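You operate a simulated robot arm through the tools that you are given. There is no shell and no other tool. Be economical: measure what you need, move in short steps, check, and stop when the job is done.

The job below is to be done with a simulated two-armed robot. You get a single attempt, and the scene is never put back.

JOB
Move the green plug from the coupler to its socket, then ring out the harness.
Fine: steady the coupler with the other hand for the pull; plugs move with the line box off; all rows show PASS; switch off at the end.
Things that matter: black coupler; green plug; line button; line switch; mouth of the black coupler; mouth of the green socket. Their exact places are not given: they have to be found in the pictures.

The check looks at the end state, three seconds after you hand in, the way a careful person would. Anything else that was tipped, shoved, dropped, spilled or broken makes it a failure.

ROBOT AND FRAMES
Two 7-joint arms with two-finger parallel grippers on one trunk, on a base that drives. Base frame: it is fixed to the floor where the robot stands at the start and does not move with it; the origin is under the middle of the robot, x ahead of it, y to its left, z up; the surface under the hand at the start is at about z = 800. Readings come in mm, rad, newtons and seconds.
The left shoulder is at the start at [70, 163, 1195], the right one opposite. With the tool pointing down near the work surface each hand reaches from about 380 to 880 mm from the robot's upright axis, wherever it stands, measured 20 degrees to its own side. Places, roughly: green plug (4x3x7 cm) [500, 100, 900]; line button [400, 1000, 800]; line switch [400, 1100, 800]; mouth of the black coupler [500, 100, 800]; mouth of the green socket [500, 800, 800]. Payload 3.43 kg a hand.
The TCP of each hand is the grasp point between the finger pads, 34 mm short of the fingertips. In the tool frame z runs along the fingers and y along their closing line. Largest opening 128 mm; finger width 24, thickness 12; the body of the gripper, 48 by 130 mm, starts 96 mm behind the TCP.
Orientation is that of the tool frame in the base frame, as [roll, pitch, yaw] about the fixed x, y, z axes, in that order (R = Rz(yaw) Ry(pitch) Rx(roll)). With the fingers straight down and closing along the base's y, the tool's x points along the base's -x, its y along +y and its z along -z.

CONTROLS
- The arms move only by the tool drive_tool. It takes "left_targets", "right_targets" or both (then of equal length, played together; a hand with none holds still); each is a list of rows, each a list of 7 numbers: the shift along the tool's x, y, z in units of 200 mm (1.0 is 200 mm), then the turn, a rotation vector about the tool's x, y, z in units of 45 degrees (1.0 is 45 degrees), then the finger opening in m, from 0 to 0.128. In form: [[tx, ty, tz, ax, ay, az, grip], ...]. A call has 1 to 20 rows; each row is the pose to reach, as a shift and turn from the pose commanded when the call began, along the tool's axes at that moment. A call with a number of a shift or a turn outside -1 to 1 is refused whole. Rows are played at 5 a second. More than 50 mm and 0.15 rad between two rows, or a gripper value outside its range, and nothing of the call is played. Where a pose cannot be reached the arm comes as near as it can. A force on the tool above 90 N (or 10 N above the force at the start of the call, whichever is more), or a blocked arm, ends the call early, and 0.2 s more pass. Each finger travels about 153 mm/s and halts on what it meets, pressing with about 26 N; the grip force reading is that of the motor and also rises with nothing between the fingers. The clock runs only during rows and for 0.2 s after the last one: add rows that repeat a pose to give the fingers time. The reply holds the time, the measured pose of the TCP, the force on the tool along the base axes, the opening and the grip force, in the units named above and with some noise, with the torque about the TCP (base axes, N m) and any sound that the robot's microphone picked up.
- Cameras (640 x 400 px; columns grow to the right, rows downward): "scene" is now at [122.7, 59.8, 1430.4]; the picture's right is [0.58, -0.81, 0.00], its down [-0.53, -0.37, -0.76] and it looks along [0.62, 0.44, -0.65] (base axes); focal length 260 px, centre (320, 200). "left" rides on the left gripper at [76, 11, -160] in its tool frame; the picture's right is [-0.15, 0.99, 0.00], its down [-0.88, -0.13, -0.46] and it looks along [-0.45, -0.07, 0.89] (tool axes); focal length 234 px, centre (320, 200). "right" rides on the right gripper at [76, -11, -160] in its tool frame; the picture's right is [0.15, 0.99, 0.00], its down [-0.88, 0.13, -0.46] and it looks along [-0.45, 0.07, 0.89] (tool axes); focal length 234 px, centre (320, 200).
- get_image(camera): a new picture of that camera. No time passes.
- slide_trunk(by): slides the trunk up (or, below 0, down) by that many mm; the arms and the scene camera ride with it, the base frame stays. It gives what a move gives, with no picture.
- base_move(legs): drives the robot by 1 to 6 legs, each [ahead, left, turn to the left] in mm, mm and rad, along the robot's own axes; the way and the turn of a leg run together, so that a leg with both is an arc; at most 1500 mm and 3.142 rad a leg. The arms and the cameras ride along, it lands a little off, and it stops where it bumps. It gives what a move gives.
- aim_head(pan, tilt): turns the head with the scene camera to pan (to the left, within 1.501 rad either way) and tilt (down, from -0.506 to 1.204), counted from straight ahead of the robot. It gives what a move gives.
- probe_pixels(camera, pixels): for up to 12 pixels [column, row] of the newest picture of that camera ("zoom" is the newest enlarged one), the place [x, y, z] in the base frame of the surface seen there, good to about 2 mm, but the place of the scene camera against the robot may be out by one fixed shift of up to 25 mm in any direction. No time passes.
- close_up(camera, box): a new picture of the part [left, top, right, bottom] of that camera's present view, enlarged. No time passes.
- sign_off(): hands the job in; it is judged then, once.

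Work in short steps. Measure before you move; look again where a grasp or a placing could have gone wrong, and mend it. You have 80 turns and 62 pictures in all, those below and enlarged ones among them. Open the grippers and draw the arms clear of the work before you hand the job in, unless the task says otherwise; then end with one line.

The tools are called after "Call:" by a JSON object that holds its "api" and its "payload". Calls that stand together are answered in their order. drive_tool: Moves the arms, as the interface text tells. Its arguments: {"type":"object","properties":{"left_targets":{"type":"array","items":{"type":"array","items":{"type":"number"}}},"right_targets":{"type":"array","items":{"type":"array","items":{"type":"number"}}}},"required":[]} The other tools are called the same way: slide_trunk (by) slides the trunk up or down; base_move (legs) drives the base; aim_head (pan, tilt) turns the head that bears the scene camera; get_image (camera) takes a picture; probe_pixels (camera, pixels) gives the place of the surface under pixels of a picture; close_up (camera, box) takes an enlarged picture of a part of a camera's view; sign_off () hands the job in.

At the start:

```text
clock: 0.0
left_eef_pos: [361.1, 445.6, 1140.9]
left_tcp_rot: [3.141, -0.002, -3.139]
left_ft_force: [0.4, 0.1, -0.1]
left_moment: [-0.01, -0.01, 0.01]
left_gripper_width: 128.3
left_gripper_force: 0.0
right_eef_pos: [519.2, 39.5, 1217.3]
right_tcp_rot: [3.141, 0.001, 3.142]
right_ft_force: [-0.3, -0.2, -0.5]
right_moment: [-0.03, -0.03, -0.02]
right_gripper_width: 128.0
right_gripper_force: 0.0
trunk travel left (down, up): [-675.0, 265.0]
robot x, y, heading: [0.7, 1.8, 0.002]
head pan, tilt: [0.618, 0.702]
```

scene: 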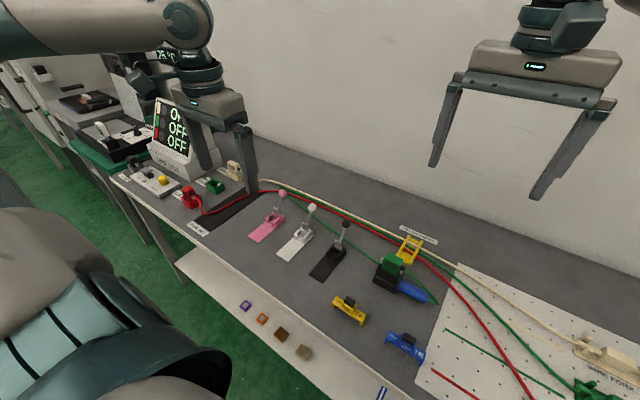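
right: 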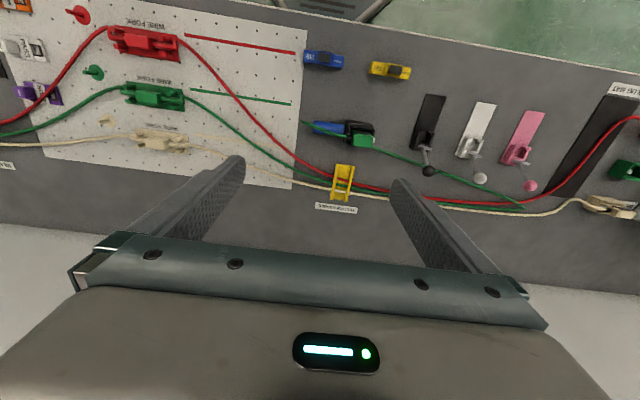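
left: 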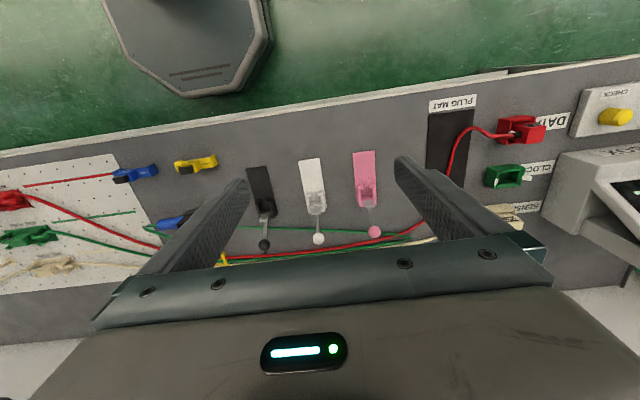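

The scene shows the black coupler with the green plug near (395,275), and the tester with sockets near (190,180). I'll enlarge both areas.

Call:
{"api": "close_up", "payload": {"camera": "scene", "box": [320, 200, 480, 300]}}

Call:
{"api": "close_up", "payload": {"camera": "scene", "box": [80, 80, 272, 220]}}

Call:
{"api": "close_up", "payload": {"camera": "right", "box": [280, 80, 460, 220]}}

```text
4.00 times, centred on (400, 250) of scene
```

zoom: 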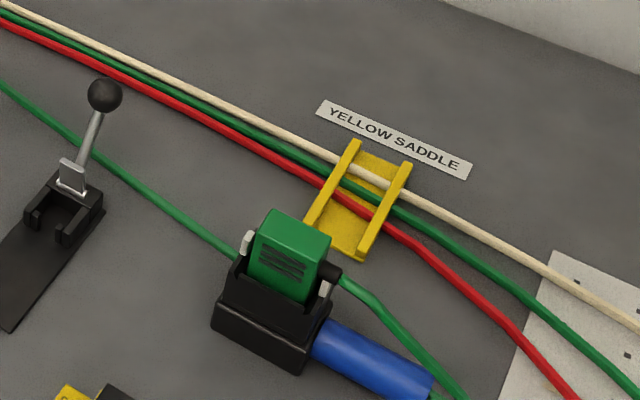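

```text
2.86 times, centred on (176, 150) of scene
```

zoom: 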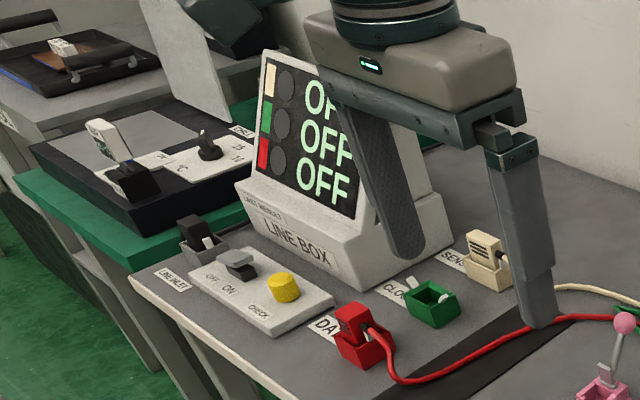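

```text
2.86 times, centred on (370, 150) of right
```

zoom: 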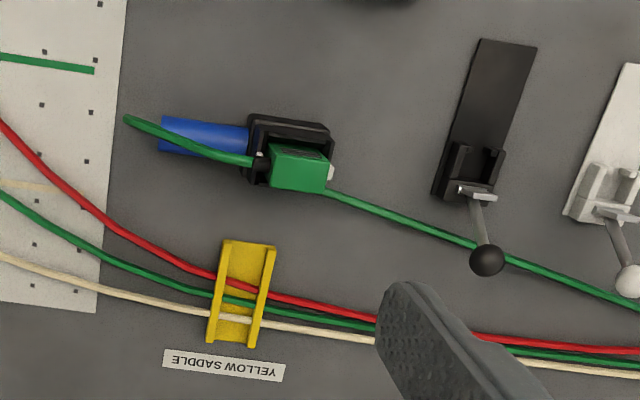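

I'll probe key points in the right picture, which has no fixed shift: plug, coupler, blue part and saddle.

Call:
{"api": "probe_pixels", "payload": {"camera": "zoom", "pixels": [[300, 170], [275, 150], [322, 180], [290, 130], [330, 140], [205, 135], [165, 135], [262, 163], [128, 120], [200, 145], [487, 260], [400, 130]]}}

Call:
{"api": "close_up", "payload": {"camera": "left", "box": [440, 70, 640, 230]}}

```text
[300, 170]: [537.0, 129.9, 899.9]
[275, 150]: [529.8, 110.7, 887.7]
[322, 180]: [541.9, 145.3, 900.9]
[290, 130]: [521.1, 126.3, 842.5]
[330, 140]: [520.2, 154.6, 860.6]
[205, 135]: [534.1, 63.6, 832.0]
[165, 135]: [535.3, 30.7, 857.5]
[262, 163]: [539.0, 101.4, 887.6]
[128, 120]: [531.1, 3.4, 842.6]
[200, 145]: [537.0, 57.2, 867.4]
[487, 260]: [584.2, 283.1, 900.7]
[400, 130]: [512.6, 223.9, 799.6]
```

```text
2.50 times, centred on (540, 150) of left
```

zoom: 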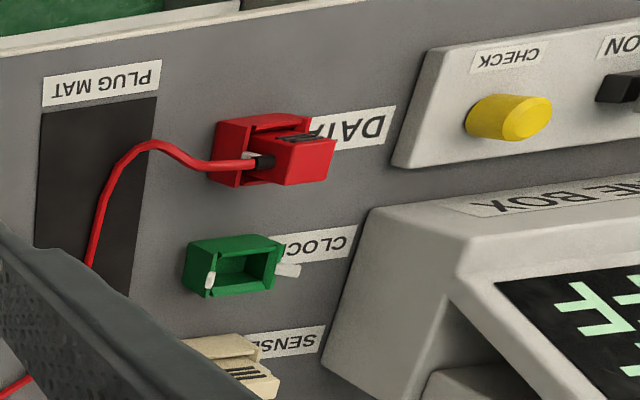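

The plug stands upright in the coupler, with its boot and cord leaving toward -y over a blue handle. I'll lower the right hand 150 mm for a closer look with its camera.

Call:
{"api": "drive_tool", "payload": {"right_targets": [[0.1, 0, 0.2, 0, 0, 0, 0.128], [0.2, 0, 0.4, 0, 0, 0, 0.128], [0.3, 0, 0.6, 0, 0, 0, 0.128], [0.3, 0, 0.75, 0, 0, 0, 0.128]]}}

Call:
{"api": "get_image", "payload": {"camera": "right"}}

```text
clock: 1.0
left_eef_pos: [363.3, 445.7, 1140.2]
left_tcp_rot: [-3.141, 0.0, 3.141]
left_ft_force: [0.0, 0.0, 0.7]
left_moment: [-0.02, 0.05, 0.01]
left_gripper_width: 128.1
left_gripper_force: 0.0
right_eef_pos: [459.5, 38.5, 1063.8]
right_tcp_rot: [3.141, -0.002, 3.14]
right_ft_force: [0.0, 0.3, 0.3]
right_moment: [0.01, 0.03, -0.02]
right_gripper_width: 128.4
right_gripper_force: 0.0
trunk travel left (down, up): [-675.0, 265.0]
robot x, y, heading: [-1.0, 1.5, 0.001]
head pan, tilt: [0.618, 0.702]
```

```text
54 pictures are left
```

right: 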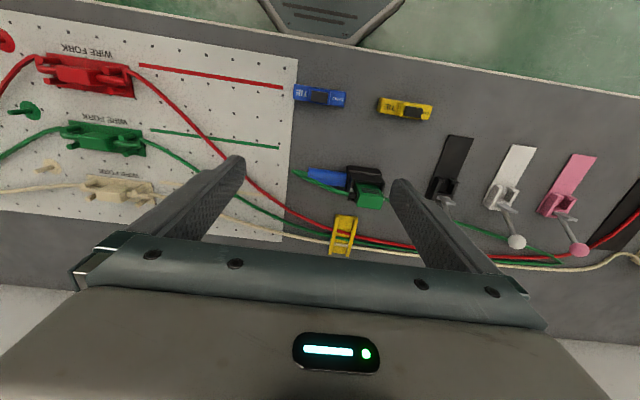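

Call:
{"api": "close_up", "payload": {"camera": "right", "box": [270, 140, 430, 240]}}

```text
4.00 times, centred on (350, 190) of right
```

zoom: 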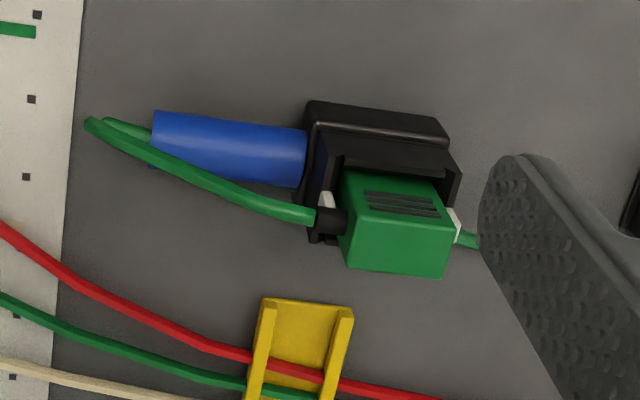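

Clear view; probing the handle, coupler rim, plug corners, latches and cord here.

Call:
{"api": "probe_pixels", "payload": {"camera": "zoom", "pixels": [[160, 150], [230, 150], [295, 155], [230, 118], [345, 180], [350, 228], [448, 228], [445, 200], [310, 110], [445, 135], [455, 225], [325, 205]]}}

Call:
{"api": "probe_pixels", "payload": {"camera": "zoom", "pixels": [[150, 155], [93, 122], [230, 193], [300, 215], [390, 155], [350, 270], [440, 275], [335, 222], [470, 240], [230, 175]]}}

```text
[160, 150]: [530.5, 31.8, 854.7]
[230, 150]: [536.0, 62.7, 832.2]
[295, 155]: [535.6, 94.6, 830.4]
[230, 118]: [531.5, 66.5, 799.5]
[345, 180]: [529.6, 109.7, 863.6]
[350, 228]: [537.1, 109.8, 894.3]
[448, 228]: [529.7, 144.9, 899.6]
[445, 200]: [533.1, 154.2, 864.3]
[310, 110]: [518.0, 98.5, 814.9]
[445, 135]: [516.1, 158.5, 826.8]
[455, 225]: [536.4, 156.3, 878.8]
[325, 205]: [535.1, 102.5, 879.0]
```

```text
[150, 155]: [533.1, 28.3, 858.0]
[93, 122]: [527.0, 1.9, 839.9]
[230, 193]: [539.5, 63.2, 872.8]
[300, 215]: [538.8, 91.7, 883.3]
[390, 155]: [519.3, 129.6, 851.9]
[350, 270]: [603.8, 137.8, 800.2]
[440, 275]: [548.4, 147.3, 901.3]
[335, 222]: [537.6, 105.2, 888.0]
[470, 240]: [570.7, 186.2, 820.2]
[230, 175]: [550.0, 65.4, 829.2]
```

The handle is a ~28 mm cylinder along y (y 28–98, x≈537, top z≈833), and the plug's 3 cm side is along x. Both hands should close along x, so I turn each 90°, in two halves, with the right moving above the handle.

Call:
{"api": "drive_tool", "payload": {"right_targets": [[-0.06, 0, 0, 0, 0, -0.165, 0.128], [-0.12, 0, 0, 0, 0, -0.33, 0.128], [-0.18, 0.0, 0, 0, 0, -0.5, 0.128], [-0.24, 0.0, 0, 0, 0, -0.665, 0.128], [-0.31, 0.0, 0, 0, 0, -0.83, 0.128], [-0.385, 0.0, 0, 0, 0, -1.0, 0.128]], "left_targets": [[0, 0, 0, 0, 0, 0.165, 0.128], [0, 0, 0, 0, 0, 0.33, 0.128], [0, 0, 0, 0, 0, 0.5, 0.128], [0, 0, 0, 0, 0, 0.665, 0.128], [0, 0, 0, 0, 0, 0.83, 0.128], [0, 0, 0, 0, 0, 1.0, 0.128]]}}

Call:
{"api": "drive_tool", "payload": {"right_targets": [[0, 0, 0, 0, 0, -0.165, 0.128], [0, 0, 0, 0, 0, -0.33, 0.128], [0, 0, 0, 0, 0, -0.5, 0.128], [0, 0, 0, 0, 0, -0.665, 0.128], [0, 0, 0, 0, 0, -0.83, 0.128], [0, 0, 0, 0, 0, -1.0, 0.128], [0, 0, 0, 0, 0, -1.0, 0.128]], "left_targets": [[0, 0, 0, 0, 0, 0.165, 0.128], [0, 0, 0, 0, 0, 0.33, 0.128], [0, 0, 0, 0, 0, 0.5, 0.128], [0, 0, 0, 0, 0, 0.665, 0.128], [0, 0, 0, 0, 0, 0.83, 0.128], [0, 0, 0, 0, 0, 1.0, 0.128], [0, 0, 0, 0, 0, 1.0, 0.128]]}}

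Call:
{"api": "get_image", "payload": {"camera": "right"}}

Call:
{"api": "get_image", "payload": {"camera": "left"}}

```text
clock: 2.4
left_eef_pos: [361.8, 445.7, 1139.8]
left_tcp_rot: [-3.141, -0.001, 2.354]
left_ft_force: [0.3, -0.1, -1.2]
left_moment: [0.01, 0.0, 0.02]
left_gripper_width: 128.0
left_gripper_force: 0.1
right_eef_pos: [536.8, 40.6, 1067.5]
right_tcp_rot: [-3.141, 0.001, -2.355]
right_ft_force: [-0.2, -0.2, 0.0]
right_moment: [-0.02, -0.01, 0.03]
right_gripper_width: 127.8
right_gripper_force: 0.0
trunk travel left (down, up): [-675.0, 265.0]
robot x, y, heading: [0.1, -4.7, 0.005]
head pan, tilt: [0.618, 0.702]
```

```text
clock: 4.0
left_eef_pos: [361.6, 446.8, 1138.8]
left_tcp_rot: [-3.14, 0.001, 1.571]
left_ft_force: [0.0, 0.0, -0.6]
left_moment: [0.04, -0.02, -0.01]
left_gripper_width: 128.2
left_gripper_force: 0.1
right_eef_pos: [536.4, 39.2, 1066.4]
right_tcp_rot: [3.141, 0.001, -1.77]
right_ft_force: [1.2, 0.0, 0.1]
right_moment: [0.03, 0.0, 0.0]
right_gripper_width: 128.1
right_gripper_force: 0.0
right hand out of reach, approached as far as the arm can: row 5, 6, 7
trunk travel left (down, up): [-675.0, 265.0]
robot x, y, heading: [0.3, -3.2, -0.002]
head pan, tilt: [0.618, 0.702]
```

```text
52 pictures are left
```

right: 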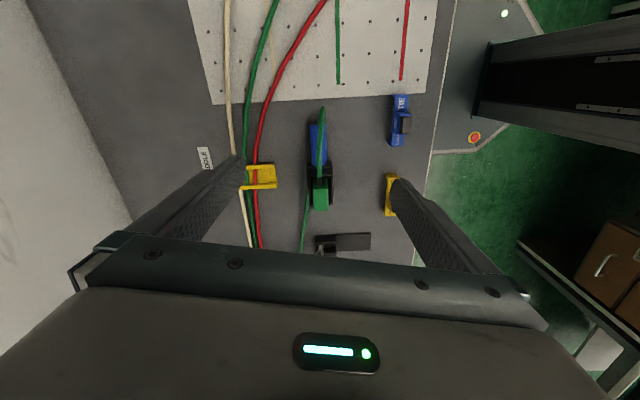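

```text
51 pictures are left
```

left: 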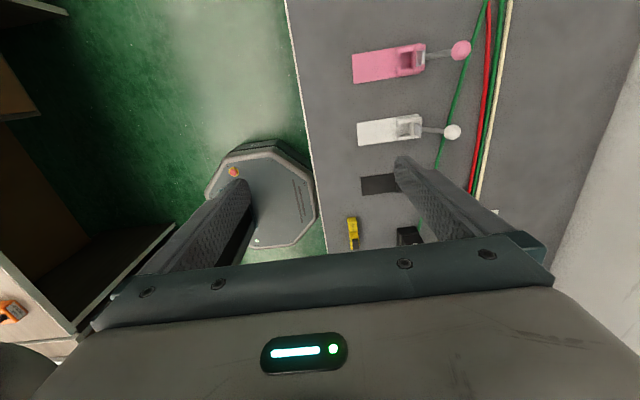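

The right wrist stops 11° short of the turn because the handle lies to its left. Driving the base 90 mm left puts the work between the two arms.

Call:
{"api": "base_move", "payload": {"legs": [[0, 95, 0]]}}

Call:
{"api": "drive_tool", "payload": {"right_targets": [[0, 0, 0, 0, 0, -0.1, 0.128], [0, 0, 0, 0, 0, -0.253, 0.128], [0, 0, 0, 0, 0, -0.253, 0.128]]}}

```text
clock: 5.1
left_eef_pos: [361.1, 541.0, 1139.4]
left_tcp_rot: [3.141, 0.0, 1.571]
left_ft_force: [-0.8, 0.9, -0.2]
left_moment: [0.0, -0.01, -0.02]
left_gripper_width: 128.4
left_gripper_force: 0.0
right_eef_pos: [536.3, 133.7, 1067.1]
right_tcp_rot: [3.141, 0.002, -1.77]
right_ft_force: [0.7, -0.4, -0.3]
right_moment: [-0.01, 0.04, 0.0]
right_gripper_width: 127.9
right_gripper_force: 0.1
trunk travel left (down, up): [-675.0, 265.0]
robot x, y, heading: [-0.9, 96.9, 0.001]
head pan, tilt: [0.618, 0.702]
```

```text
clock: 5.9
left_eef_pos: [362.1, 541.8, 1140.0]
left_tcp_rot: [3.141, -0.001, 1.572]
left_ft_force: [0.2, -0.2, 0.1]
left_moment: [0.01, 0.01, 0.03]
left_gripper_width: 128.2
left_gripper_force: 0.1
right_eef_pos: [535.9, 133.2, 1066.3]
right_tcp_rot: [3.14, 0.001, -1.731]
right_ft_force: [-0.3, -0.9, 0.1]
right_moment: [0.0, 0.02, -0.03]
right_gripper_width: 128.1
right_gripper_force: 0.1
right hand out of reach, approached as far as the arm can: row 2, 3
trunk travel left (down, up): [-675.0, 265.0]
robot x, y, heading: [-0.7, 93.7, 0.002]
head pan, tilt: [0.618, 0.702]
```

Call:
{"api": "drive_tool", "payload": {"right_targets": [[0.2, 0, 0, 0, 0, 0, 0.128], [0.415, 0, 0.1, 0, 0, 0, 0.128], [0.415, 0, 0.2, 0, 0, 0, 0.128], [0.415, 0, 0.2, 0, 0, 0, 0.128]]}}

```text
clock: 6.9
left_eef_pos: [360.3, 541.3, 1139.3]
left_tcp_rot: [-3.141, -0.001, 1.57]
left_ft_force: [0.6, -0.5, -0.6]
left_moment: [0.03, -0.01, 0.05]
left_gripper_width: 128.1
left_gripper_force: 0.1
right_eef_pos: [522.3, 51.7, 1038.6]
right_tcp_rot: [3.141, 0.001, -1.731]
right_ft_force: [-0.2, -0.5, 0.2]
right_moment: [0.01, -0.03, 0.0]
right_gripper_width: 128.1
right_gripper_force: 0.1
right hand out of reach, approached as far as the arm can: row 3, 4
trunk travel left (down, up): [-675.0, 265.0]
robot x, y, heading: [-1.0, 94.5, 0.003]
head pan, tilt: [0.618, 0.702]
```

The right wrist limit persists. Leaning the hand toward -y (fingers pointing +y and down, still straddling the handle) should ease it and keep the hand away from the left one; trying it at height.

Call:
{"api": "drive_tool", "payload": {"right_targets": [[0, 0, 0, 0, -0.15, 0, 0.128], [0, 0, 0, 0, -0.3, 0, 0.128], [0, 0, 0, 0, -0.45, -0.05, 0.128], [0, 0, 0, 0, -0.6, -0.1, 0.128], [0, 0, 0, 0, -0.75, -0.15, 0.128], [0, 0, 0, 0, -0.85, -0.2, 0.128], [0, 0, 0, 0, -0.85, -0.2, 0.128]]}}

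```text
clock: 8.5
left_eef_pos: [362.3, 542.3, 1139.1]
left_tcp_rot: [-3.141, 0.002, 1.571]
left_ft_force: [0.2, -0.6, -0.5]
left_moment: [-0.01, 0.03, 0.02]
left_gripper_width: 127.9
left_gripper_force: 0.0
right_eef_pos: [494.8, 82.5, 1053.0]
right_tcp_rot: [-3.125, 0.561, -1.725]
right_ft_force: [-0.3, -0.5, -0.5]
right_moment: [-0.03, 0.0, -0.04]
right_gripper_width: 128.0
right_gripper_force: 0.0
right hand out of reach, approached as far as the arm can: row 1, 2, 3, 4, 5, 6, 7
trunk travel left (down, up): [-675.0, 265.0]
robot x, y, heading: [-1.6, 98.2, -0.0]
head pan, tilt: [0.618, 0.702]
```

The tilt direction is right but the arm sits against a joint limit on this side. I'll untilt and turn the right hand the other way round (toward yaw +90°), where it should have more range.

Call:
{"api": "drive_tool", "payload": {"right_targets": [[0, 0, -0.05, 0, 0.15, 0, 0.128], [0, 0, -0.1, 0, 0.3, 0, 0.128], [0, 0, -0.1, 0, 0.45, 0, 0.128], [0, 0, -0.1, 0, 0.6, 0, 0.128], [0, 0, -0.1, 0, 0.714, 0, 0.128]]}}

Call:
{"api": "drive_tool", "payload": {"right_targets": [[0, 0, 0, 0, 0, 0.165, 0.128], [0, 0, 0, 0, 0, 0.33, 0.128], [0, 0, 0, 0, 0, 0.5, 0.128], [0, 0, 0, 0, 0, 0.665, 0.128], [0, 0, 0, 0, 0, 0.83, 0.128], [0, 0, 0, 0, 0, 1.0, 0.128]]}}

Call:
{"api": "drive_tool", "payload": {"right_targets": [[0, 0, 0, 0, 0, 0.165, 0.128], [0, 0, 0, 0, 0, 0.33, 0.128], [0, 0, 0, 0, 0, 0.5, 0.128], [0, 0, 0, 0, 0, 0.665, 0.128], [0, 0, 0, 0, 0, 0.83, 0.128], [0, 0, 0, 0, 0, 1.0, 0.128]]}}

Call:
{"api": "drive_tool", "payload": {"right_targets": [[0, 0, 0, 0, 0, 0.165, 0.128], [0, 0, 0, 0, 0, 0.33, 0.128], [0, 0, 0, 0, 0, 0.5, 0.128], [0, 0, 0, 0, 0, 0.665, 0.128], [0, 0, 0, 0, 0, 0.83, 0.128], [0, 0, 0, 0, 0, 1.0, 0.128]]}}

Call:
{"api": "drive_tool", "payload": {"right_targets": [[0, 0, 0, 0, 0, 0.165, 0.128], [0, 0, 0, 0, 0, 0.33, 0.128], [0, 0, 0, 0, 0, 0.5, 0.128], [0, 0, 0, 0, 0, 0.665, 0.128], [0, 0, 0, 0, 0, 0.8, 0.128]]}}

```text
clock: 9.7
left_eef_pos: [363.1, 541.9, 1139.3]
left_tcp_rot: [3.141, 0.0, 1.572]
left_ft_force: [-0.6, 0.2, 0.0]
left_moment: [0.02, -0.03, 0.02]
left_gripper_width: 127.8
left_gripper_force: 0.1
right_eef_pos: [493.1, 72.5, 1071.8]
right_tcp_rot: [-3.127, -0.003, -1.733]
right_ft_force: [0.1, -0.6, -0.3]
right_moment: [0.0, 0.0, 0.0]
right_gripper_width: 127.9
right_gripper_force: 0.1
trunk travel left (down, up): [-675.0, 265.0]
robot x, y, heading: [1.8, 93.3, -0.003]
head pan, tilt: [0.618, 0.702]
```

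```text
clock: 11.1
left_eef_pos: [362.5, 541.6, 1139.2]
left_tcp_rot: [-3.14, -0.001, 1.571]
left_ft_force: [-0.9, -0.5, -1.3]
left_moment: [0.03, 0.02, 0.0]
left_gripper_width: 127.8
left_gripper_force: 0.1
right_eef_pos: [493.4, 70.9, 1072.4]
right_tcp_rot: [-3.129, 0.008, -2.521]
right_ft_force: [-0.1, -0.6, -0.3]
right_moment: [-0.03, -0.03, 0.01]
right_gripper_width: 127.9
right_gripper_force: 0.0
trunk travel left (down, up): [-675.0, 265.0]
robot x, y, heading: [1.3, 95.0, -0.003]
head pan, tilt: [0.618, 0.702]
```

```text
clock: 12.5
left_eef_pos: [360.4, 541.0, 1138.9]
left_tcp_rot: [3.141, 0.0, 1.57]
left_ft_force: [-0.7, 0.2, -0.4]
left_moment: [0.01, 0.01, 0.03]
left_gripper_width: 128.0
left_gripper_force: 0.1
right_eef_pos: [492.7, 71.1, 1071.5]
right_tcp_rot: [-3.141, 0.015, 2.976]
right_ft_force: [-0.2, 0.3, -0.7]
right_moment: [-0.01, -0.01, -0.01]
right_gripper_width: 127.8
right_gripper_force: 0.0
trunk travel left (down, up): [-675.0, 265.0]
robot x, y, heading: [-1.6, 98.4, -0.001]
head pan, tilt: [0.618, 0.702]
```

```text
clock: 13.9
left_eef_pos: [362.3, 542.6, 1139.8]
left_tcp_rot: [-3.141, 0.0, 1.57]
left_ft_force: [-0.5, 0.5, 0.6]
left_moment: [-0.04, 0.01, -0.02]
left_gripper_width: 127.8
left_gripper_force: 0.1
right_eef_pos: [493.9, 72.1, 1072.4]
right_tcp_rot: [3.132, 0.012, 2.189]
right_ft_force: [0.5, 0.3, 0.5]
right_moment: [0.02, -0.02, 0.02]
right_gripper_width: 128.0
right_gripper_force: 0.0
trunk travel left (down, up): [-675.0, 265.0]
robot x, y, heading: [-1.5, 97.9, -0.001]
head pan, tilt: [0.618, 0.702]
```

```text
clock: 15.1
left_eef_pos: [362.5, 540.5, 1139.0]
left_tcp_rot: [-3.141, 0.0, 1.571]
left_ft_force: [0.7, -0.1, 0.1]
left_moment: [-0.04, 0.0, -0.03]
left_gripper_width: 128.2
left_gripper_force: 0.1
right_eef_pos: [493.7, 71.2, 1071.4]
right_tcp_rot: [3.127, 0.005, 1.563]
right_ft_force: [-0.1, 0.0, -0.7]
right_moment: [0.0, 0.01, 0.01]
right_gripper_width: 128.2
right_gripper_force: 0.1
trunk travel left (down, up): [-675.0, 265.0]
robot x, y, heading: [0.1, 96.7, 0.003]
head pan, tilt: [0.618, 0.702]
```

The right hand reached +90° freely. Now I drive the base back right so the plug sits on the left arm's own side, and tilt the right hand.

Call:
{"api": "base_move", "payload": {"legs": [[0, -150, 0]]}}

Call:
{"api": "drive_tool", "payload": {"right_targets": [[0.1, 0.1, 0, 0, 0.15, 0, 0.128], [0.2, 0.2, 0, 0, 0.3, 0, 0.128], [0.3, 0.22, 0, 0, 0.45, 0, 0.128], [0.4, 0.22, 0, 0, 0.6, 0, 0.128], [0.45, 0.22, 0, 0, 0.75, 0, 0.128], [0.45, 0.22, 0, 0, 0.8, 0, 0.128], [0.45, 0.22, 0, 0, 0.8, 0, 0.128]]}}

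Call:
{"api": "get_image", "payload": {"camera": "right"}}

```text
clock: 16.5
left_eef_pos: [361.6, 392.8, 1137.1]
left_tcp_rot: [3.141, 0.001, 1.571]
left_ft_force: [-0.3, 0.6, 0.1]
left_moment: [0.0, -0.01, -0.01]
left_gripper_width: 128.1
left_gripper_force: 0.1
right_eef_pos: [492.8, -78.0, 1072.9]
right_tcp_rot: [3.129, 0.005, 1.565]
right_ft_force: [0.1, 0.5, 0.3]
right_moment: [-0.02, 0.04, 0.01]
right_gripper_width: 128.0
right_gripper_force: 0.0
trunk travel left (down, up): [-675.0, 265.0]
robot x, y, heading: [-2.3, -50.5, -0.002]
head pan, tilt: [0.618, 0.702]
```

```text
clock: 18.1
left_eef_pos: [361.4, 391.1, 1139.7]
left_tcp_rot: [3.141, 0.0, 1.57]
left_ft_force: [-0.6, -0.1, 0.2]
left_moment: [0.01, -0.02, 0.0]
left_gripper_width: 128.0
left_gripper_force: 0.1
right_eef_pos: [536.5, 13.7, 1072.4]
right_tcp_rot: [3.121, -0.625, 1.575]
right_ft_force: [-0.1, -0.6, 0.4]
right_moment: [-0.02, 0.02, -0.04]
right_gripper_width: 127.8
right_gripper_force: 0.0
trunk travel left (down, up): [-675.0, 265.0]
robot x, y, heading: [0.9, -58.0, -0.004]
head pan, tilt: [0.618, 0.702]
```

```text
50 pictures are left
```

right: 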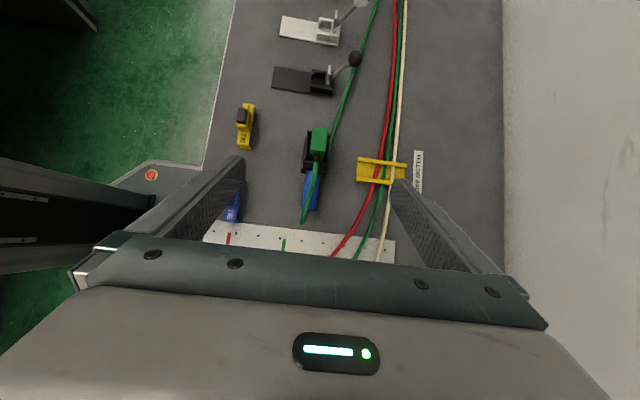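

The right hand tilts as wanted and looks down at the coupler. I'll enlarge and probe the handle and its neighbours.

Call:
{"api": "close_up", "payload": {"camera": "right", "box": [240, 100, 432, 220]}}

Call:
{"api": "probe_pixels", "payload": {"camera": "right", "pixels": [[312, 190], [308, 205], [311, 180], [318, 190], [306, 215], [360, 170], [362, 182], [365, 163], [333, 150], [303, 150], [319, 133], [327, 140]]}}

```text
3.33 times, centred on (336, 160) of right
```

zoom: 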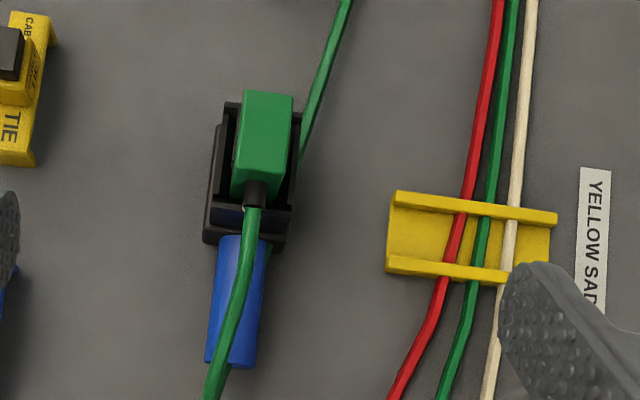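

```text
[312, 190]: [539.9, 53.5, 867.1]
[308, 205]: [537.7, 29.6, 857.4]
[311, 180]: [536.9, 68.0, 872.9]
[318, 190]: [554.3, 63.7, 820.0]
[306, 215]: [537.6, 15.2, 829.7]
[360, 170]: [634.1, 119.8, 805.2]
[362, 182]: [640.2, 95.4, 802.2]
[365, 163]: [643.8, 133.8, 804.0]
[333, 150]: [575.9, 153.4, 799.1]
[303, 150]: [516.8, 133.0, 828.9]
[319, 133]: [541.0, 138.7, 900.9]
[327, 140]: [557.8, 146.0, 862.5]
```

Call:
{"api": "probe_pixels", "payload": {"camera": "zoom", "pixels": [[268, 246], [225, 290], [262, 290], [255, 330], [212, 355], [218, 300], [265, 275], [320, 100], [215, 200], [290, 200], [240, 364], [228, 245]]}}

```text
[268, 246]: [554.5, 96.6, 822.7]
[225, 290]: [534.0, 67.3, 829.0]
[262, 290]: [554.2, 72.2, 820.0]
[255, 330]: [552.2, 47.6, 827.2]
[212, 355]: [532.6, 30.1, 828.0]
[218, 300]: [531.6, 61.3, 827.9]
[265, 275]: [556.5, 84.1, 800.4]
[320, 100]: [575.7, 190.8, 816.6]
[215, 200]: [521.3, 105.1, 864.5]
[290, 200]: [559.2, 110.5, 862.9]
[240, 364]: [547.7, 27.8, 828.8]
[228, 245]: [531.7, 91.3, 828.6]
```

Handle axis is x≈541, z≈820, spanning y 30–98; the coupler rim is at z≈864 and the plug top at 901. I bring the right hand to 100 mm above its grasp pose with an 80 mm opening.

Call:
{"api": "drive_tool", "payload": {"right_targets": [[-0.066, 0.006, 0.159, 0, 0, 0, 0.1], [-0.132, 0.011, 0.318, 0, 0, 0, 0.08], [-0.198, 0.017, 0.476, 0, 0, 0, 0.08], [-0.265, 0.0225, 0.635, 0, 0, 0, 0.08], [-0.265, 0.0225, 0.635, 0, 0, 0, 0.08]]}}

Call:
{"api": "get_image", "payload": {"camera": "right"}}

```text
clock: 19.3
left_eef_pos: [360.1, 392.0, 1140.5]
left_tcp_rot: [-3.141, -0.001, 1.573]
left_ft_force: [0.0, 0.0, -0.3]
left_moment: [0.01, -0.01, -0.01]
left_gripper_width: 128.1
left_gripper_force: 0.1
right_eef_pos: [540.7, 44.3, 938.8]
right_tcp_rot: [3.122, -0.626, 1.578]
right_ft_force: [0.3, 0.1, -0.2]
right_moment: [-0.01, 0.01, -0.01]
right_gripper_width: 80.1
right_gripper_force: 0.0
trunk travel left (down, up): [-675.0, 265.0]
robot x, y, heading: [0.3, -53.9, -0.003]
head pan, tilt: [0.618, 0.702]
```

```text
48 pictures are left
```

right: 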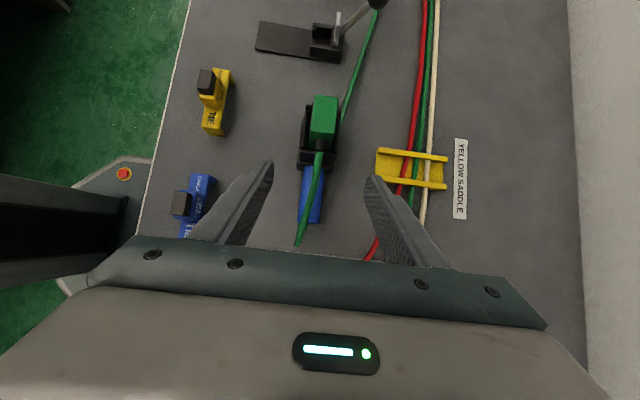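

Alignment looks right, with the fingers either side of handle and cord. Descending 100 mm vertically.

Call:
{"api": "drive_tool", "payload": {"right_targets": [[-0.0975, 0, 0.135, 0, 0, 0, 0.07], [-0.195, 0, 0.27, 0, 0, 0, 0.07], [-0.25, 0, 0.346, 0, 0, 0, 0.07], [-0.2925, 0, 0.4055, 0, 0, 0, 0.07], [-0.2925, 0, 0.4055, 0, 0, 0, 0.07]]}}

Call:
{"api": "get_image", "payload": {"camera": "right"}}

```text
clock: 20.5
left_eef_pos: [362.2, 392.4, 1139.5]
left_tcp_rot: [-3.141, 0.001, 1.571]
left_ft_force: [0.7, 1.2, 0.1]
left_moment: [0.01, 0.02, 0.0]
left_gripper_width: 128.4
left_gripper_force: 0.1
right_eef_pos: [543.6, 44.1, 838.0]
right_tcp_rot: [3.125, -0.622, 1.577]
right_ft_force: [0.0, 0.5, 0.0]
right_moment: [-0.04, -0.01, 0.0]
right_gripper_width: 70.1
right_gripper_force: 0.1
trunk travel left (down, up): [-675.0, 265.0]
robot x, y, heading: [-0.8, -53.4, -0.001]
head pan, tilt: [0.618, 0.702]
```

```text
47 pictures are left
```

right: 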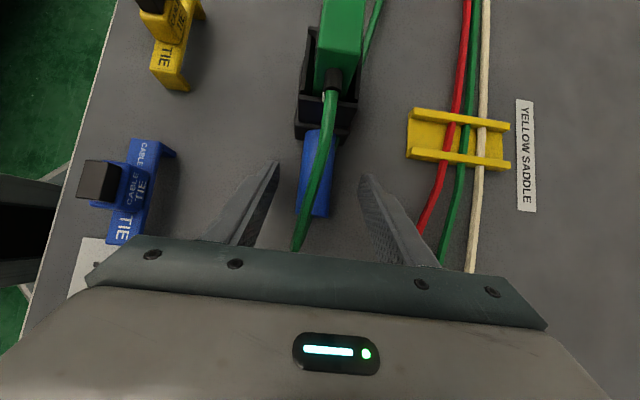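

Handle centred between the fingers; closing the right hand on it.

Call:
{"api": "drive_tool", "payload": {"right_targets": [[0, 0, 0, 0, 0, 0, 0.045], [0, 0, 0, 0, 0, 0, 0.02], [0, 0, 0, 0, 0, 0, 0.015], [0, 0, 0, 0, 0, 0, 0.015]]}}

Call:
{"api": "get_image", "payload": {"camera": "right"}}

```text
clock: 21.5
left_eef_pos: [362.1, 392.5, 1139.1]
left_tcp_rot: [-3.14, 0.0, 1.571]
left_ft_force: [0.2, -0.4, -0.6]
left_moment: [-0.04, 0.02, -0.03]
left_gripper_width: 128.2
left_gripper_force: 0.1
right_eef_pos: [543.3, 43.0, 837.7]
right_tcp_rot: [3.125, -0.623, 1.576]
right_ft_force: [-0.5, -0.1, 0.5]
right_moment: [-0.01, 0.01, -0.01]
right_gripper_width: 27.1
right_gripper_force: 25.6
trunk travel left (down, up): [-675.0, 265.0]
robot x, y, heading: [1.7, -54.6, -0.003]
head pan, tilt: [0.618, 0.702]
```

```text
46 pictures are left
```

right: 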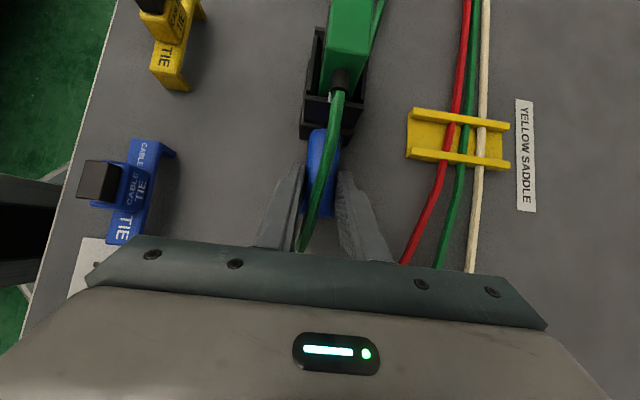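

Gripped at 27 mm. Now the left hand goes toward the plug, staying high (levers top out at z≈900).

Call:
{"api": "drive_tool", "payload": {"left_targets": [[-0.18, 0.13, 0, 0, 0, 0, 0.128], [-0.36, 0.26, 0, 0, 0, 0, 0.128], [-0.54, 0.39, 0, 0, 0, 0, 0.128], [-0.72, 0.52, 0, 0, 0, 0, 0.128], [-0.9, 0.65, 0, 0, 0, 0, 0.1], [-0.9, 0.65, 0, 0, 0, 0, 0.08]]}}

Call:
{"api": "get_image", "payload": {"camera": "left"}}

```text
clock: 22.9
left_eef_pos: [490.4, 213.2, 1141.2]
left_tcp_rot: [3.139, 0.002, 1.57]
left_ft_force: [-0.1, 0.7, 0.1]
left_moment: [-0.02, -0.02, -0.02]
left_gripper_width: 80.0
left_gripper_force: 0.1
right_eef_pos: [543.2, 42.8, 836.1]
right_tcp_rot: [3.123, -0.622, 1.576]
right_ft_force: [-0.6, 0.1, -0.2]
right_moment: [-0.05, -0.08, -0.04]
right_gripper_width: 27.2
right_gripper_force: 25.6
trunk travel left (down, up): [-675.0, 265.0]
robot x, y, heading: [3.5, -53.8, 0.001]
head pan, tilt: [0.618, 0.702]
```

```text
45 pictures are left
```

left: 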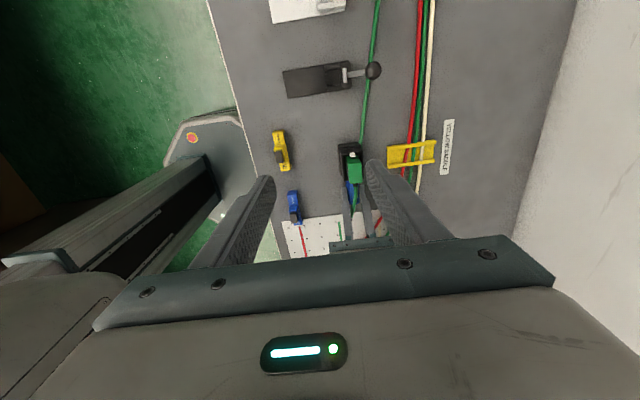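

Call:
{"api": "close_up", "payload": {"camera": "left", "box": [310, 120, 406, 200]}}

Call:
{"api": "probe_pixels", "payload": {"camera": "left", "pixels": [[354, 158], [349, 158], [359, 158], [354, 166], [354, 178], [351, 156]]}}

```text
5.00 times, centred on (358, 160) of left
```

zoom: 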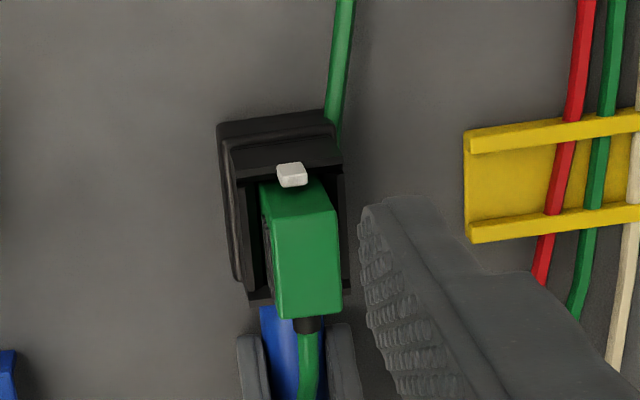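

```text
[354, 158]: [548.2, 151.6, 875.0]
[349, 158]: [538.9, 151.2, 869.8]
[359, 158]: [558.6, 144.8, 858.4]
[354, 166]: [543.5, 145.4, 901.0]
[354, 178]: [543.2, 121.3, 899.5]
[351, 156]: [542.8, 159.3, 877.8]
```

Call:
{"api": "probe_pixels", "payload": {"camera": "zoom", "pixels": [[276, 226], [332, 216], [338, 303], [287, 314], [307, 265], [270, 195], [245, 160], [335, 155], [345, 270], [225, 130], [263, 300], [292, 172]]}}

```text
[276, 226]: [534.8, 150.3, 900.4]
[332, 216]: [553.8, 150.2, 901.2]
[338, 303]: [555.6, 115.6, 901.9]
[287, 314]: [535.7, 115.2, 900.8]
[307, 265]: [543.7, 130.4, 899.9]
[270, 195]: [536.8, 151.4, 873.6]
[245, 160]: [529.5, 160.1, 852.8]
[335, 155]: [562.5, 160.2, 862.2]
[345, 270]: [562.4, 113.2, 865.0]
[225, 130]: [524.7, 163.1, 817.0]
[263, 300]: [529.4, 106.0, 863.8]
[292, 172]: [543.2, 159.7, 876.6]
```

Plug centre (545,132), top z 901, square with the axes. Moving the left hand to hover at z 960 with an 70 mm opening.

Call:
{"api": "drive_tool", "payload": {"left_targets": [[-0.101, 0.068, 0.1, 0, 0, 0, 0.07], [-0.203, 0.136, 0.3, 0, 0, 0, 0.07], [-0.304, 0.204, 0.5, 0, 0, 0, 0.07], [-0.405, 0.2725, 0.7, 0, 0, 0, 0.07], [-0.405, 0.2725, 0.82, 0, 0, 0, 0.07], [-0.405, 0.2725, 0.905, 0, 0, 0, 0.07], [-0.405, 0.2725, 0.905, 0, 0, 0, 0.07]]}}

Call:
{"api": "get_image", "payload": {"camera": "left"}}

```text
clock: 24.5
left_eef_pos: [545.1, 132.5, 959.1]
left_tcp_rot: [-3.141, -0.001, 1.57]
left_ft_force: [0.3, -0.6, -0.3]
left_moment: [0.0, 0.0, 0.02]
left_gripper_width: 69.9
left_gripper_force: 0.0
right_eef_pos: [544.2, 42.4, 838.0]
right_tcp_rot: [3.125, -0.622, 1.576]
right_ft_force: [0.4, -1.0, -1.2]
right_moment: [-0.02, 0.0, -0.04]
right_gripper_width: 27.2
right_gripper_force: 26.4
trunk travel left (down, up): [-675.0, 265.0]
robot x, y, heading: [0.9, -56.1, -0.002]
head pan, tilt: [0.618, 0.702]
```

```text
43 pictures are left
```

left: 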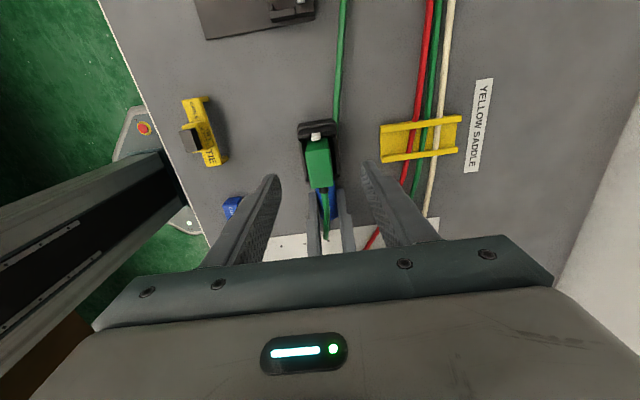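

Plug lies between the fingers. Descending 56 mm to z 903 and closing.

Call:
{"api": "drive_tool", "payload": {"left_targets": [[0, 0, 0.12, 0, 0, 0, 0.06], [0, 0, 0.22, 0, 0, 0, 0.055], [0, 0, 0.28, 0, 0, 0, 0.055], [0, 0, 0.28, 0, 0, 0, 0.055], [0, 0, 0.28, 0, 0, 0, 0.035], [0, 0, 0.28, 0, 0, 0, 0.015], [0, 0, 0.28, 0, 0, 0, 0.01], [0, 0, 0.28, 0, 0, 0, 0.01]]}}

Call:
{"api": "get_image", "payload": {"camera": "left"}}

```text
clock: 26.3
left_eef_pos: [542.7, 141.7, 908.9]
left_tcp_rot: [3.14, 0.001, 1.57]
left_ft_force: [8.3, 3.3, 0.1]
left_moment: [0.24, -0.63, 0.14]
left_gripper_width: 22.7
left_gripper_force: 26.4
left hand out of reach, approached as far as the arm can: row 2, 3, 4, 5, 6, 7, 8
right_eef_pos: [542.5, 43.3, 836.9]
right_tcp_rot: [3.122, -0.624, 1.576]
right_ft_force: [-7.4, -2.6, 2.7]
right_moment: [0.16, 0.07, 0.62]
right_gripper_width: 26.9
right_gripper_force: 26.3
trunk travel left (down, up): [-675.0, 265.0]
robot x, y, heading: [-0.5, -53.9, -0.0]
head pan, tilt: [0.618, 0.702]
```

```text
42 pictures are left
```

left: 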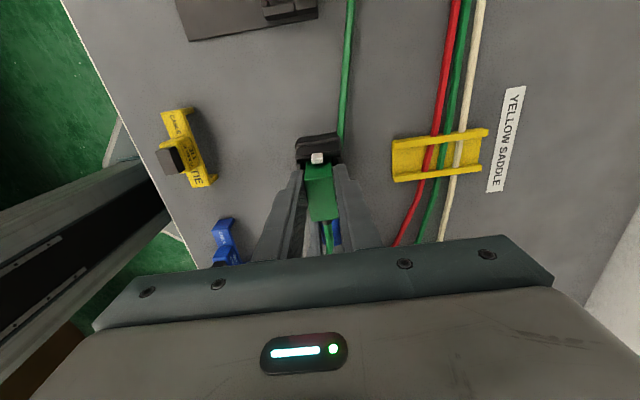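

The left arm ran out of reach and grips 10 mm off the plug's centre. I'll release both, rise, and shift the base 70 mm right so the plug is better placed for the left arm.

Call:
{"api": "drive_tool", "payload": {"left_targets": [[0, 0, 0, 0, 0, 0, 0.04], [0, 0, 0, 0, 0, 0, 0.06], [0, 0, 0, 0, 0, 0, 0.06], [0, 0, -0.15, 0, 0, 0, 0.06], [0, 0, -0.3, 0, 0, 0, 0.06], [0, 0, -0.5, 0, 0, 0, 0.06], [0, 0, -0.7, 0, 0, 0, 0.06], [0, 0, -0.7, 0, 0, 0, 0.06]]}}

Call:
{"api": "drive_tool", "payload": {"right_targets": [[0, 0, 0, 0, 0, 0, 0.05], [0, 0, 0, 0, 0, 0, 0.07], [0, 0, 0, 0, 0, 0, 0.07], [0.0975, 0, -0.135, 0, 0, 0, 0.07], [0.195, 0, -0.27, 0, 0, 0, 0.07], [0.2925, 0, -0.4055, 0, 0, 0, 0.07], [0.2925, 0, -0.4055, 0, 0, 0, 0.07]]}}

Call:
{"api": "base_move", "payload": {"legs": [[0, -80, 0]]}}

Call:
{"api": "get_image", "payload": {"camera": "left"}}

```text
clock: 28.1
left_eef_pos: [541.7, 137.8, 1050.8]
left_tcp_rot: [-3.141, 0.001, 1.571]
left_ft_force: [0.9, -0.3, 0.5]
left_moment: [0.01, 0.03, -0.02]
left_gripper_width: 60.1
left_gripper_force: 0.1
right_eef_pos: [543.8, 42.8, 836.9]
right_tcp_rot: [3.123, -0.626, 1.574]
right_ft_force: [-0.8, -0.1, 1.9]
right_moment: [0.0, 0.11, 0.03]
right_gripper_width: 27.0
right_gripper_force: 26.0
trunk travel left (down, up): [-675.0, 265.0]
robot x, y, heading: [-2.1, -51.9, -0.003]
head pan, tilt: [0.618, 0.702]
```

```text
clock: 29.7
left_eef_pos: [541.9, 137.3, 1049.2]
left_tcp_rot: [-3.14, 0.0, 1.572]
left_ft_force: [-0.8, 0.3, -0.5]
left_moment: [0.03, 0.01, -0.01]
left_gripper_width: 60.0
left_gripper_force: 0.1
right_eef_pos: [540.3, 44.5, 936.5]
right_tcp_rot: [3.125, -0.624, 1.577]
right_ft_force: [-0.3, 0.8, 0.0]
right_moment: [-0.01, -0.03, 0.02]
right_gripper_width: 70.1
right_gripper_force: 0.0
trunk travel left (down, up): [-675.0, 265.0]
robot x, y, heading: [-3.8, -47.2, -0.001]
head pan, tilt: [0.618, 0.702]
```

```text
clock: 30.8
left_eef_pos: [541.4, 58.2, 1049.6]
left_tcp_rot: [3.141, 0.0, 1.569]
left_ft_force: [-0.1, -0.8, 0.6]
left_moment: [0.02, 0.02, 0.0]
left_gripper_width: 59.9
left_gripper_force: 0.1
right_eef_pos: [541.3, -36.0, 936.9]
right_tcp_rot: [3.124, -0.625, 1.575]
right_ft_force: [0.1, -0.6, -0.6]
right_moment: [0.0, 0.02, -0.03]
right_gripper_width: 70.1
right_gripper_force: 0.1
trunk travel left (down, up): [-675.0, 265.0]
robot x, y, heading: [-0.7, -132.7, -0.003]
head pan, tilt: [0.618, 0.702]
```

```text
41 pictures are left
```

left: 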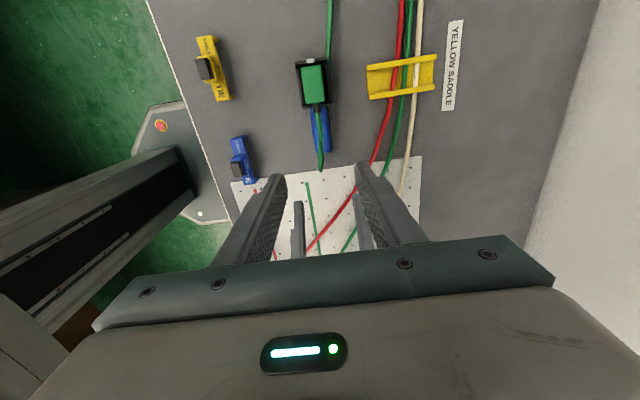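

Call:
{"api": "probe_pixels", "payload": {"camera": "left", "pixels": [[304, 70], [322, 68], [326, 100], [307, 103], [314, 86], [315, 120], [318, 148], [326, 150], [315, 140]]}}

Call:
{"api": "drive_tool", "payload": {"left_targets": [[0.2, 0, 0, 0, 0, 0, 0.07], [0.38, 0.015, 0.1, 0, 0, 0, 0.07], [0.38, 0.015, 0.25, 0, 0, 0, 0.07], [0.38, 0.015, 0.4, 0, 0, 0, 0.07], [0.38, 0.015, 0.4, 0, 0, 0, 0.07]], "right_targets": [[0.0, 0, 0, 0, 0, 0, 0.07], [0.1, 0, 0, 0, 0, 0, 0.07], [0.2, 0, 0.1, 0, 0, 0, 0.07], [0.324, 0, 0.234, 0, 0, 0, 0.07], [0.324, 0, 0.234, 0, 0, 0, 0.07]]}}

Call:
{"api": "get_image", "payload": {"camera": "left"}}

Call:
{"api": "get_image", "payload": {"camera": "right"}}

```text
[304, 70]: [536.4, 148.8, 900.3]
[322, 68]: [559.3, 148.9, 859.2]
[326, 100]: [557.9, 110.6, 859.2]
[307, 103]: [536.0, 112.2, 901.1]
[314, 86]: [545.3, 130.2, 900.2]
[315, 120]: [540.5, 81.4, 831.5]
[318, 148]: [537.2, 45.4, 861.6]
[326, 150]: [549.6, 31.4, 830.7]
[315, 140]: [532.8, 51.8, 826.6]
```

```text
clock: 32.0
left_eef_pos: [544.0, 133.3, 970.1]
left_tcp_rot: [-3.141, -0.003, 1.567]
left_ft_force: [0.0, 0.6, -0.1]
left_moment: [0.0, -0.03, 0.03]
left_gripper_width: 70.1
left_gripper_force: 0.0
right_eef_pos: [541.4, 42.3, 938.0]
right_tcp_rot: [3.121, -0.625, 1.575]
right_ft_force: [0.0, -0.3, 0.9]
right_moment: [-0.02, -0.02, -0.01]
right_gripper_width: 70.0
right_gripper_force: 0.0
trunk travel left (down, up): [-675.0, 265.0]
robot x, y, heading: [-2.3, -133.3, -0.001]
head pan, tilt: [0.618, 0.702]
```

```text
40 pictures are left
```

left: 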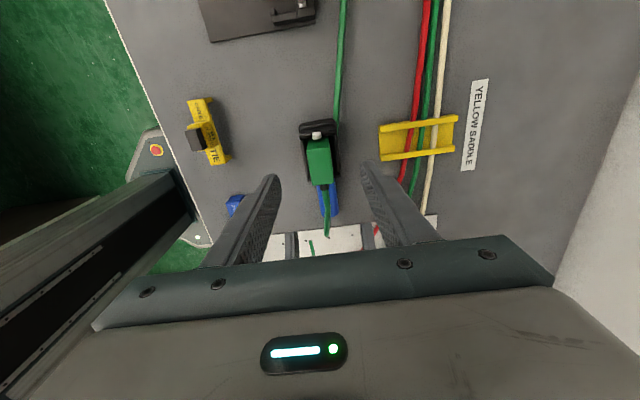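

```text
39 pictures are left
```

right: 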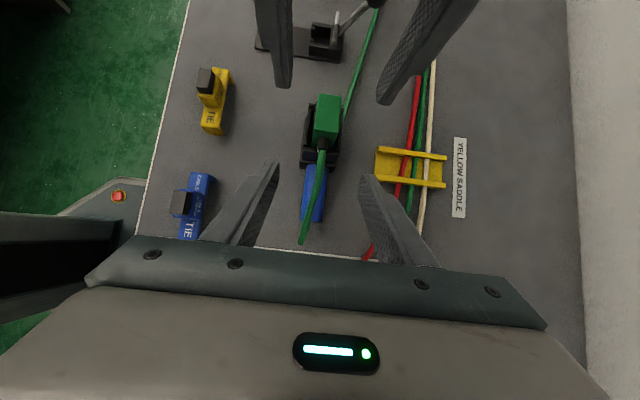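

Both hands are aligned again. Right descends and closes; left descends open to z≈903 to check reach.

Call:
{"api": "drive_tool", "payload": {"right_targets": [[-0.0975, 0.005, 0.135, 0, 0, 0, 0.07], [-0.195, 0.01, 0.27, 0, 0, 0, 0.07], [-0.25, 0.01, 0.346, 0, 0, 0, 0.07], [-0.2925, 0.01, 0.4055, 0, 0, 0, 0.07], [-0.2925, 0.01, 0.4055, 0, 0, 0, 0.07], [-0.2925, 0.01, 0.4055, 0, 0, 0, 0.045], [-0.2925, 0.01, 0.4055, 0, 0, 0, 0.02], [-0.2925, 0.01, 0.4055, 0, 0, 0, 0.01], [-0.2925, 0.01, 0.4055, 0, 0, 0, 0.01]]}}

Call:
{"api": "drive_tool", "payload": {"left_targets": [[0, 0.005, 0.1, 0, 0, 0, 0.06], [-0.005, 0.007, 0.2, 0, 0, 0, 0.055], [-0.005, 0.007, 0.3, 0, 0, 0, 0.055], [-0.005, 0.007, 0.335, 0, 0, 0, 0.055], [-0.005, 0.007, 0.335, 0, 0, 0, 0.055]]}}

Call:
{"api": "get_image", "payload": {"camera": "left"}}

```text
clock: 34.0
left_eef_pos: [544.3, 134.9, 967.8]
left_tcp_rot: [-3.141, 0.001, 1.569]
left_ft_force: [-0.6, 0.0, 0.7]
left_moment: [-0.02, 0.02, -0.02]
left_gripper_width: 70.1
left_gripper_force: 0.1
right_eef_pos: [545.8, 43.4, 837.4]
right_tcp_rot: [3.125, -0.623, 1.575]
right_ft_force: [0.1, 0.3, 0.3]
right_moment: [-0.08, -0.01, 0.0]
right_gripper_width: 27.0
right_gripper_force: 25.8
trunk travel left (down, up): [-675.0, 265.0]
robot x, y, heading: [-0.3, -128.8, -0.004]
head pan, tilt: [0.618, 0.702]
```

```text
clock: 35.2
left_eef_pos: [545.7, 132.7, 900.9]
left_tcp_rot: [3.141, 0.001, 1.568]
left_ft_force: [0.4, -0.2, 0.5]
left_moment: [-0.01, 0.01, -0.02]
left_gripper_width: 55.0
left_gripper_force: 0.0
right_eef_pos: [544.6, 44.3, 837.2]
right_tcp_rot: [3.125, -0.623, 1.573]
right_ft_force: [0.3, 0.6, -1.3]
right_moment: [-0.1, 0.0, 0.0]
right_gripper_width: 27.0
right_gripper_force: 26.3
trunk travel left (down, up): [-675.0, 265.0]
robot x, y, heading: [0.3, -132.1, -0.003]
head pan, tilt: [0.618, 0.702]
```

```text
38 pictures are left
```

left: 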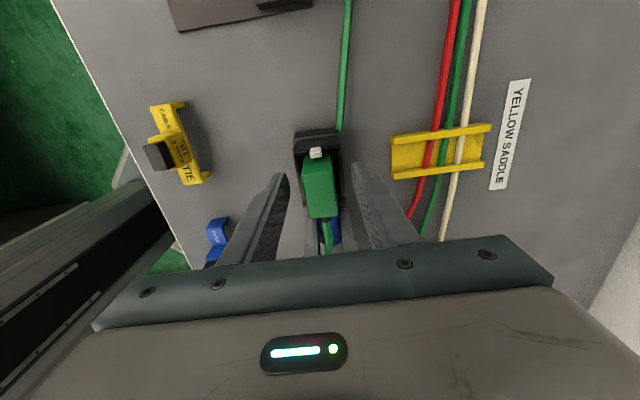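

Reach is good now. Closing the left fingers on the plug.

Call:
{"api": "drive_tool", "payload": {"left_targets": [[0, 0, 0, 0, 0, 0, 0.035], [0, 0, 0, 0, 0, 0, 0.02], [0, 0, 0, 0, 0, 0, 0.01], [0, 0, 0, 0, 0, 0, 0.01]]}}

Call:
{"api": "close_up", "payload": {"camera": "left", "box": [250, 110, 410, 260]}}

```text
clock: 36.2
left_eef_pos: [544.9, 132.3, 901.5]
left_tcp_rot: [-3.141, 0.001, 1.57]
left_ft_force: [0.6, 0.9, -0.3]
left_moment: [0.02, -0.03, -0.07]
left_gripper_width: 22.9
left_gripper_force: 25.6
right_eef_pos: [546.1, 43.1, 836.5]
right_tcp_rot: [3.125, -0.623, 1.576]
right_ft_force: [-0.8, -0.5, -0.1]
right_moment: [-0.03, 0.04, 0.12]
right_gripper_width: 27.0
right_gripper_force: 25.8
trunk travel left (down, up): [-675.0, 265.0]
robot x, y, heading: [-0.1, -133.1, -0.009]
head pan, tilt: [0.618, 0.702]
```

```text
2.67 times, centred on (330, 185) of left
```

zoom: 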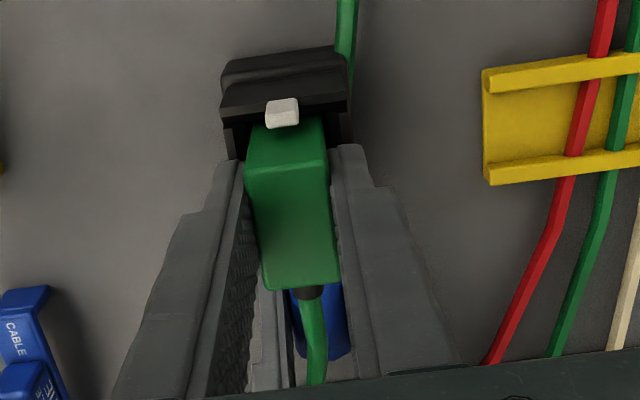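

Well centred with little side force. Pulling slowly straight up while the right hand holds the coupler.

Call:
{"api": "drive_tool", "payload": {"left_targets": [[0, 0, -0.02, 0, 0, 0, 0.01], [0, 0, -0.04, 0, 0, 0, 0.01], [0, 0, -0.06, 0, 0, 0, 0.01], [0, 0, -0.08, 0, 0, 0, 0.01], [0, 0, -0.1, 0, 0, 0, 0.01]]}}

Call:
{"api": "close_up", "payload": {"camera": "left", "box": [250, 110, 410, 260]}}

```text
clock: 37.4
left_eef_pos: [546.2, 133.3, 921.9]
left_tcp_rot: [-3.141, 0.001, 1.569]
left_ft_force: [0.6, 0.4, -0.4]
left_moment: [0.01, 0.01, 0.0]
left_gripper_width: 23.0
left_gripper_force: 26.1
right_eef_pos: [545.4, 42.9, 837.2]
right_tcp_rot: [3.124, -0.621, 1.573]
right_ft_force: [-0.3, -0.2, -0.1]
right_moment: [-0.07, -0.01, -0.02]
right_gripper_width: 27.2
right_gripper_force: 25.9
trunk travel left (down, up): [-675.0, 265.0]
robot x, y, heading: [-0.7, -129.5, 0.0]
head pan, tilt: [0.618, 0.702]
```

```text
2.67 times, centred on (330, 185) of left
```

zoom: 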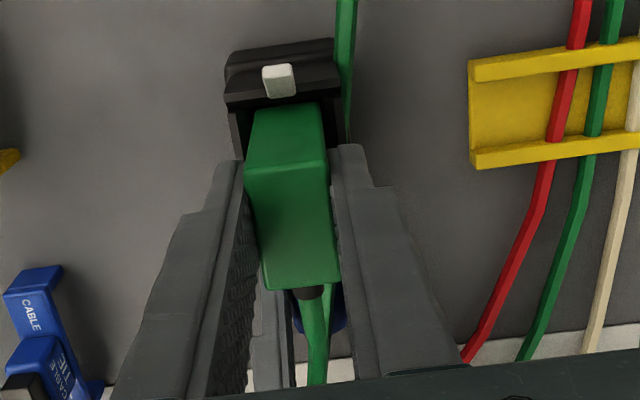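

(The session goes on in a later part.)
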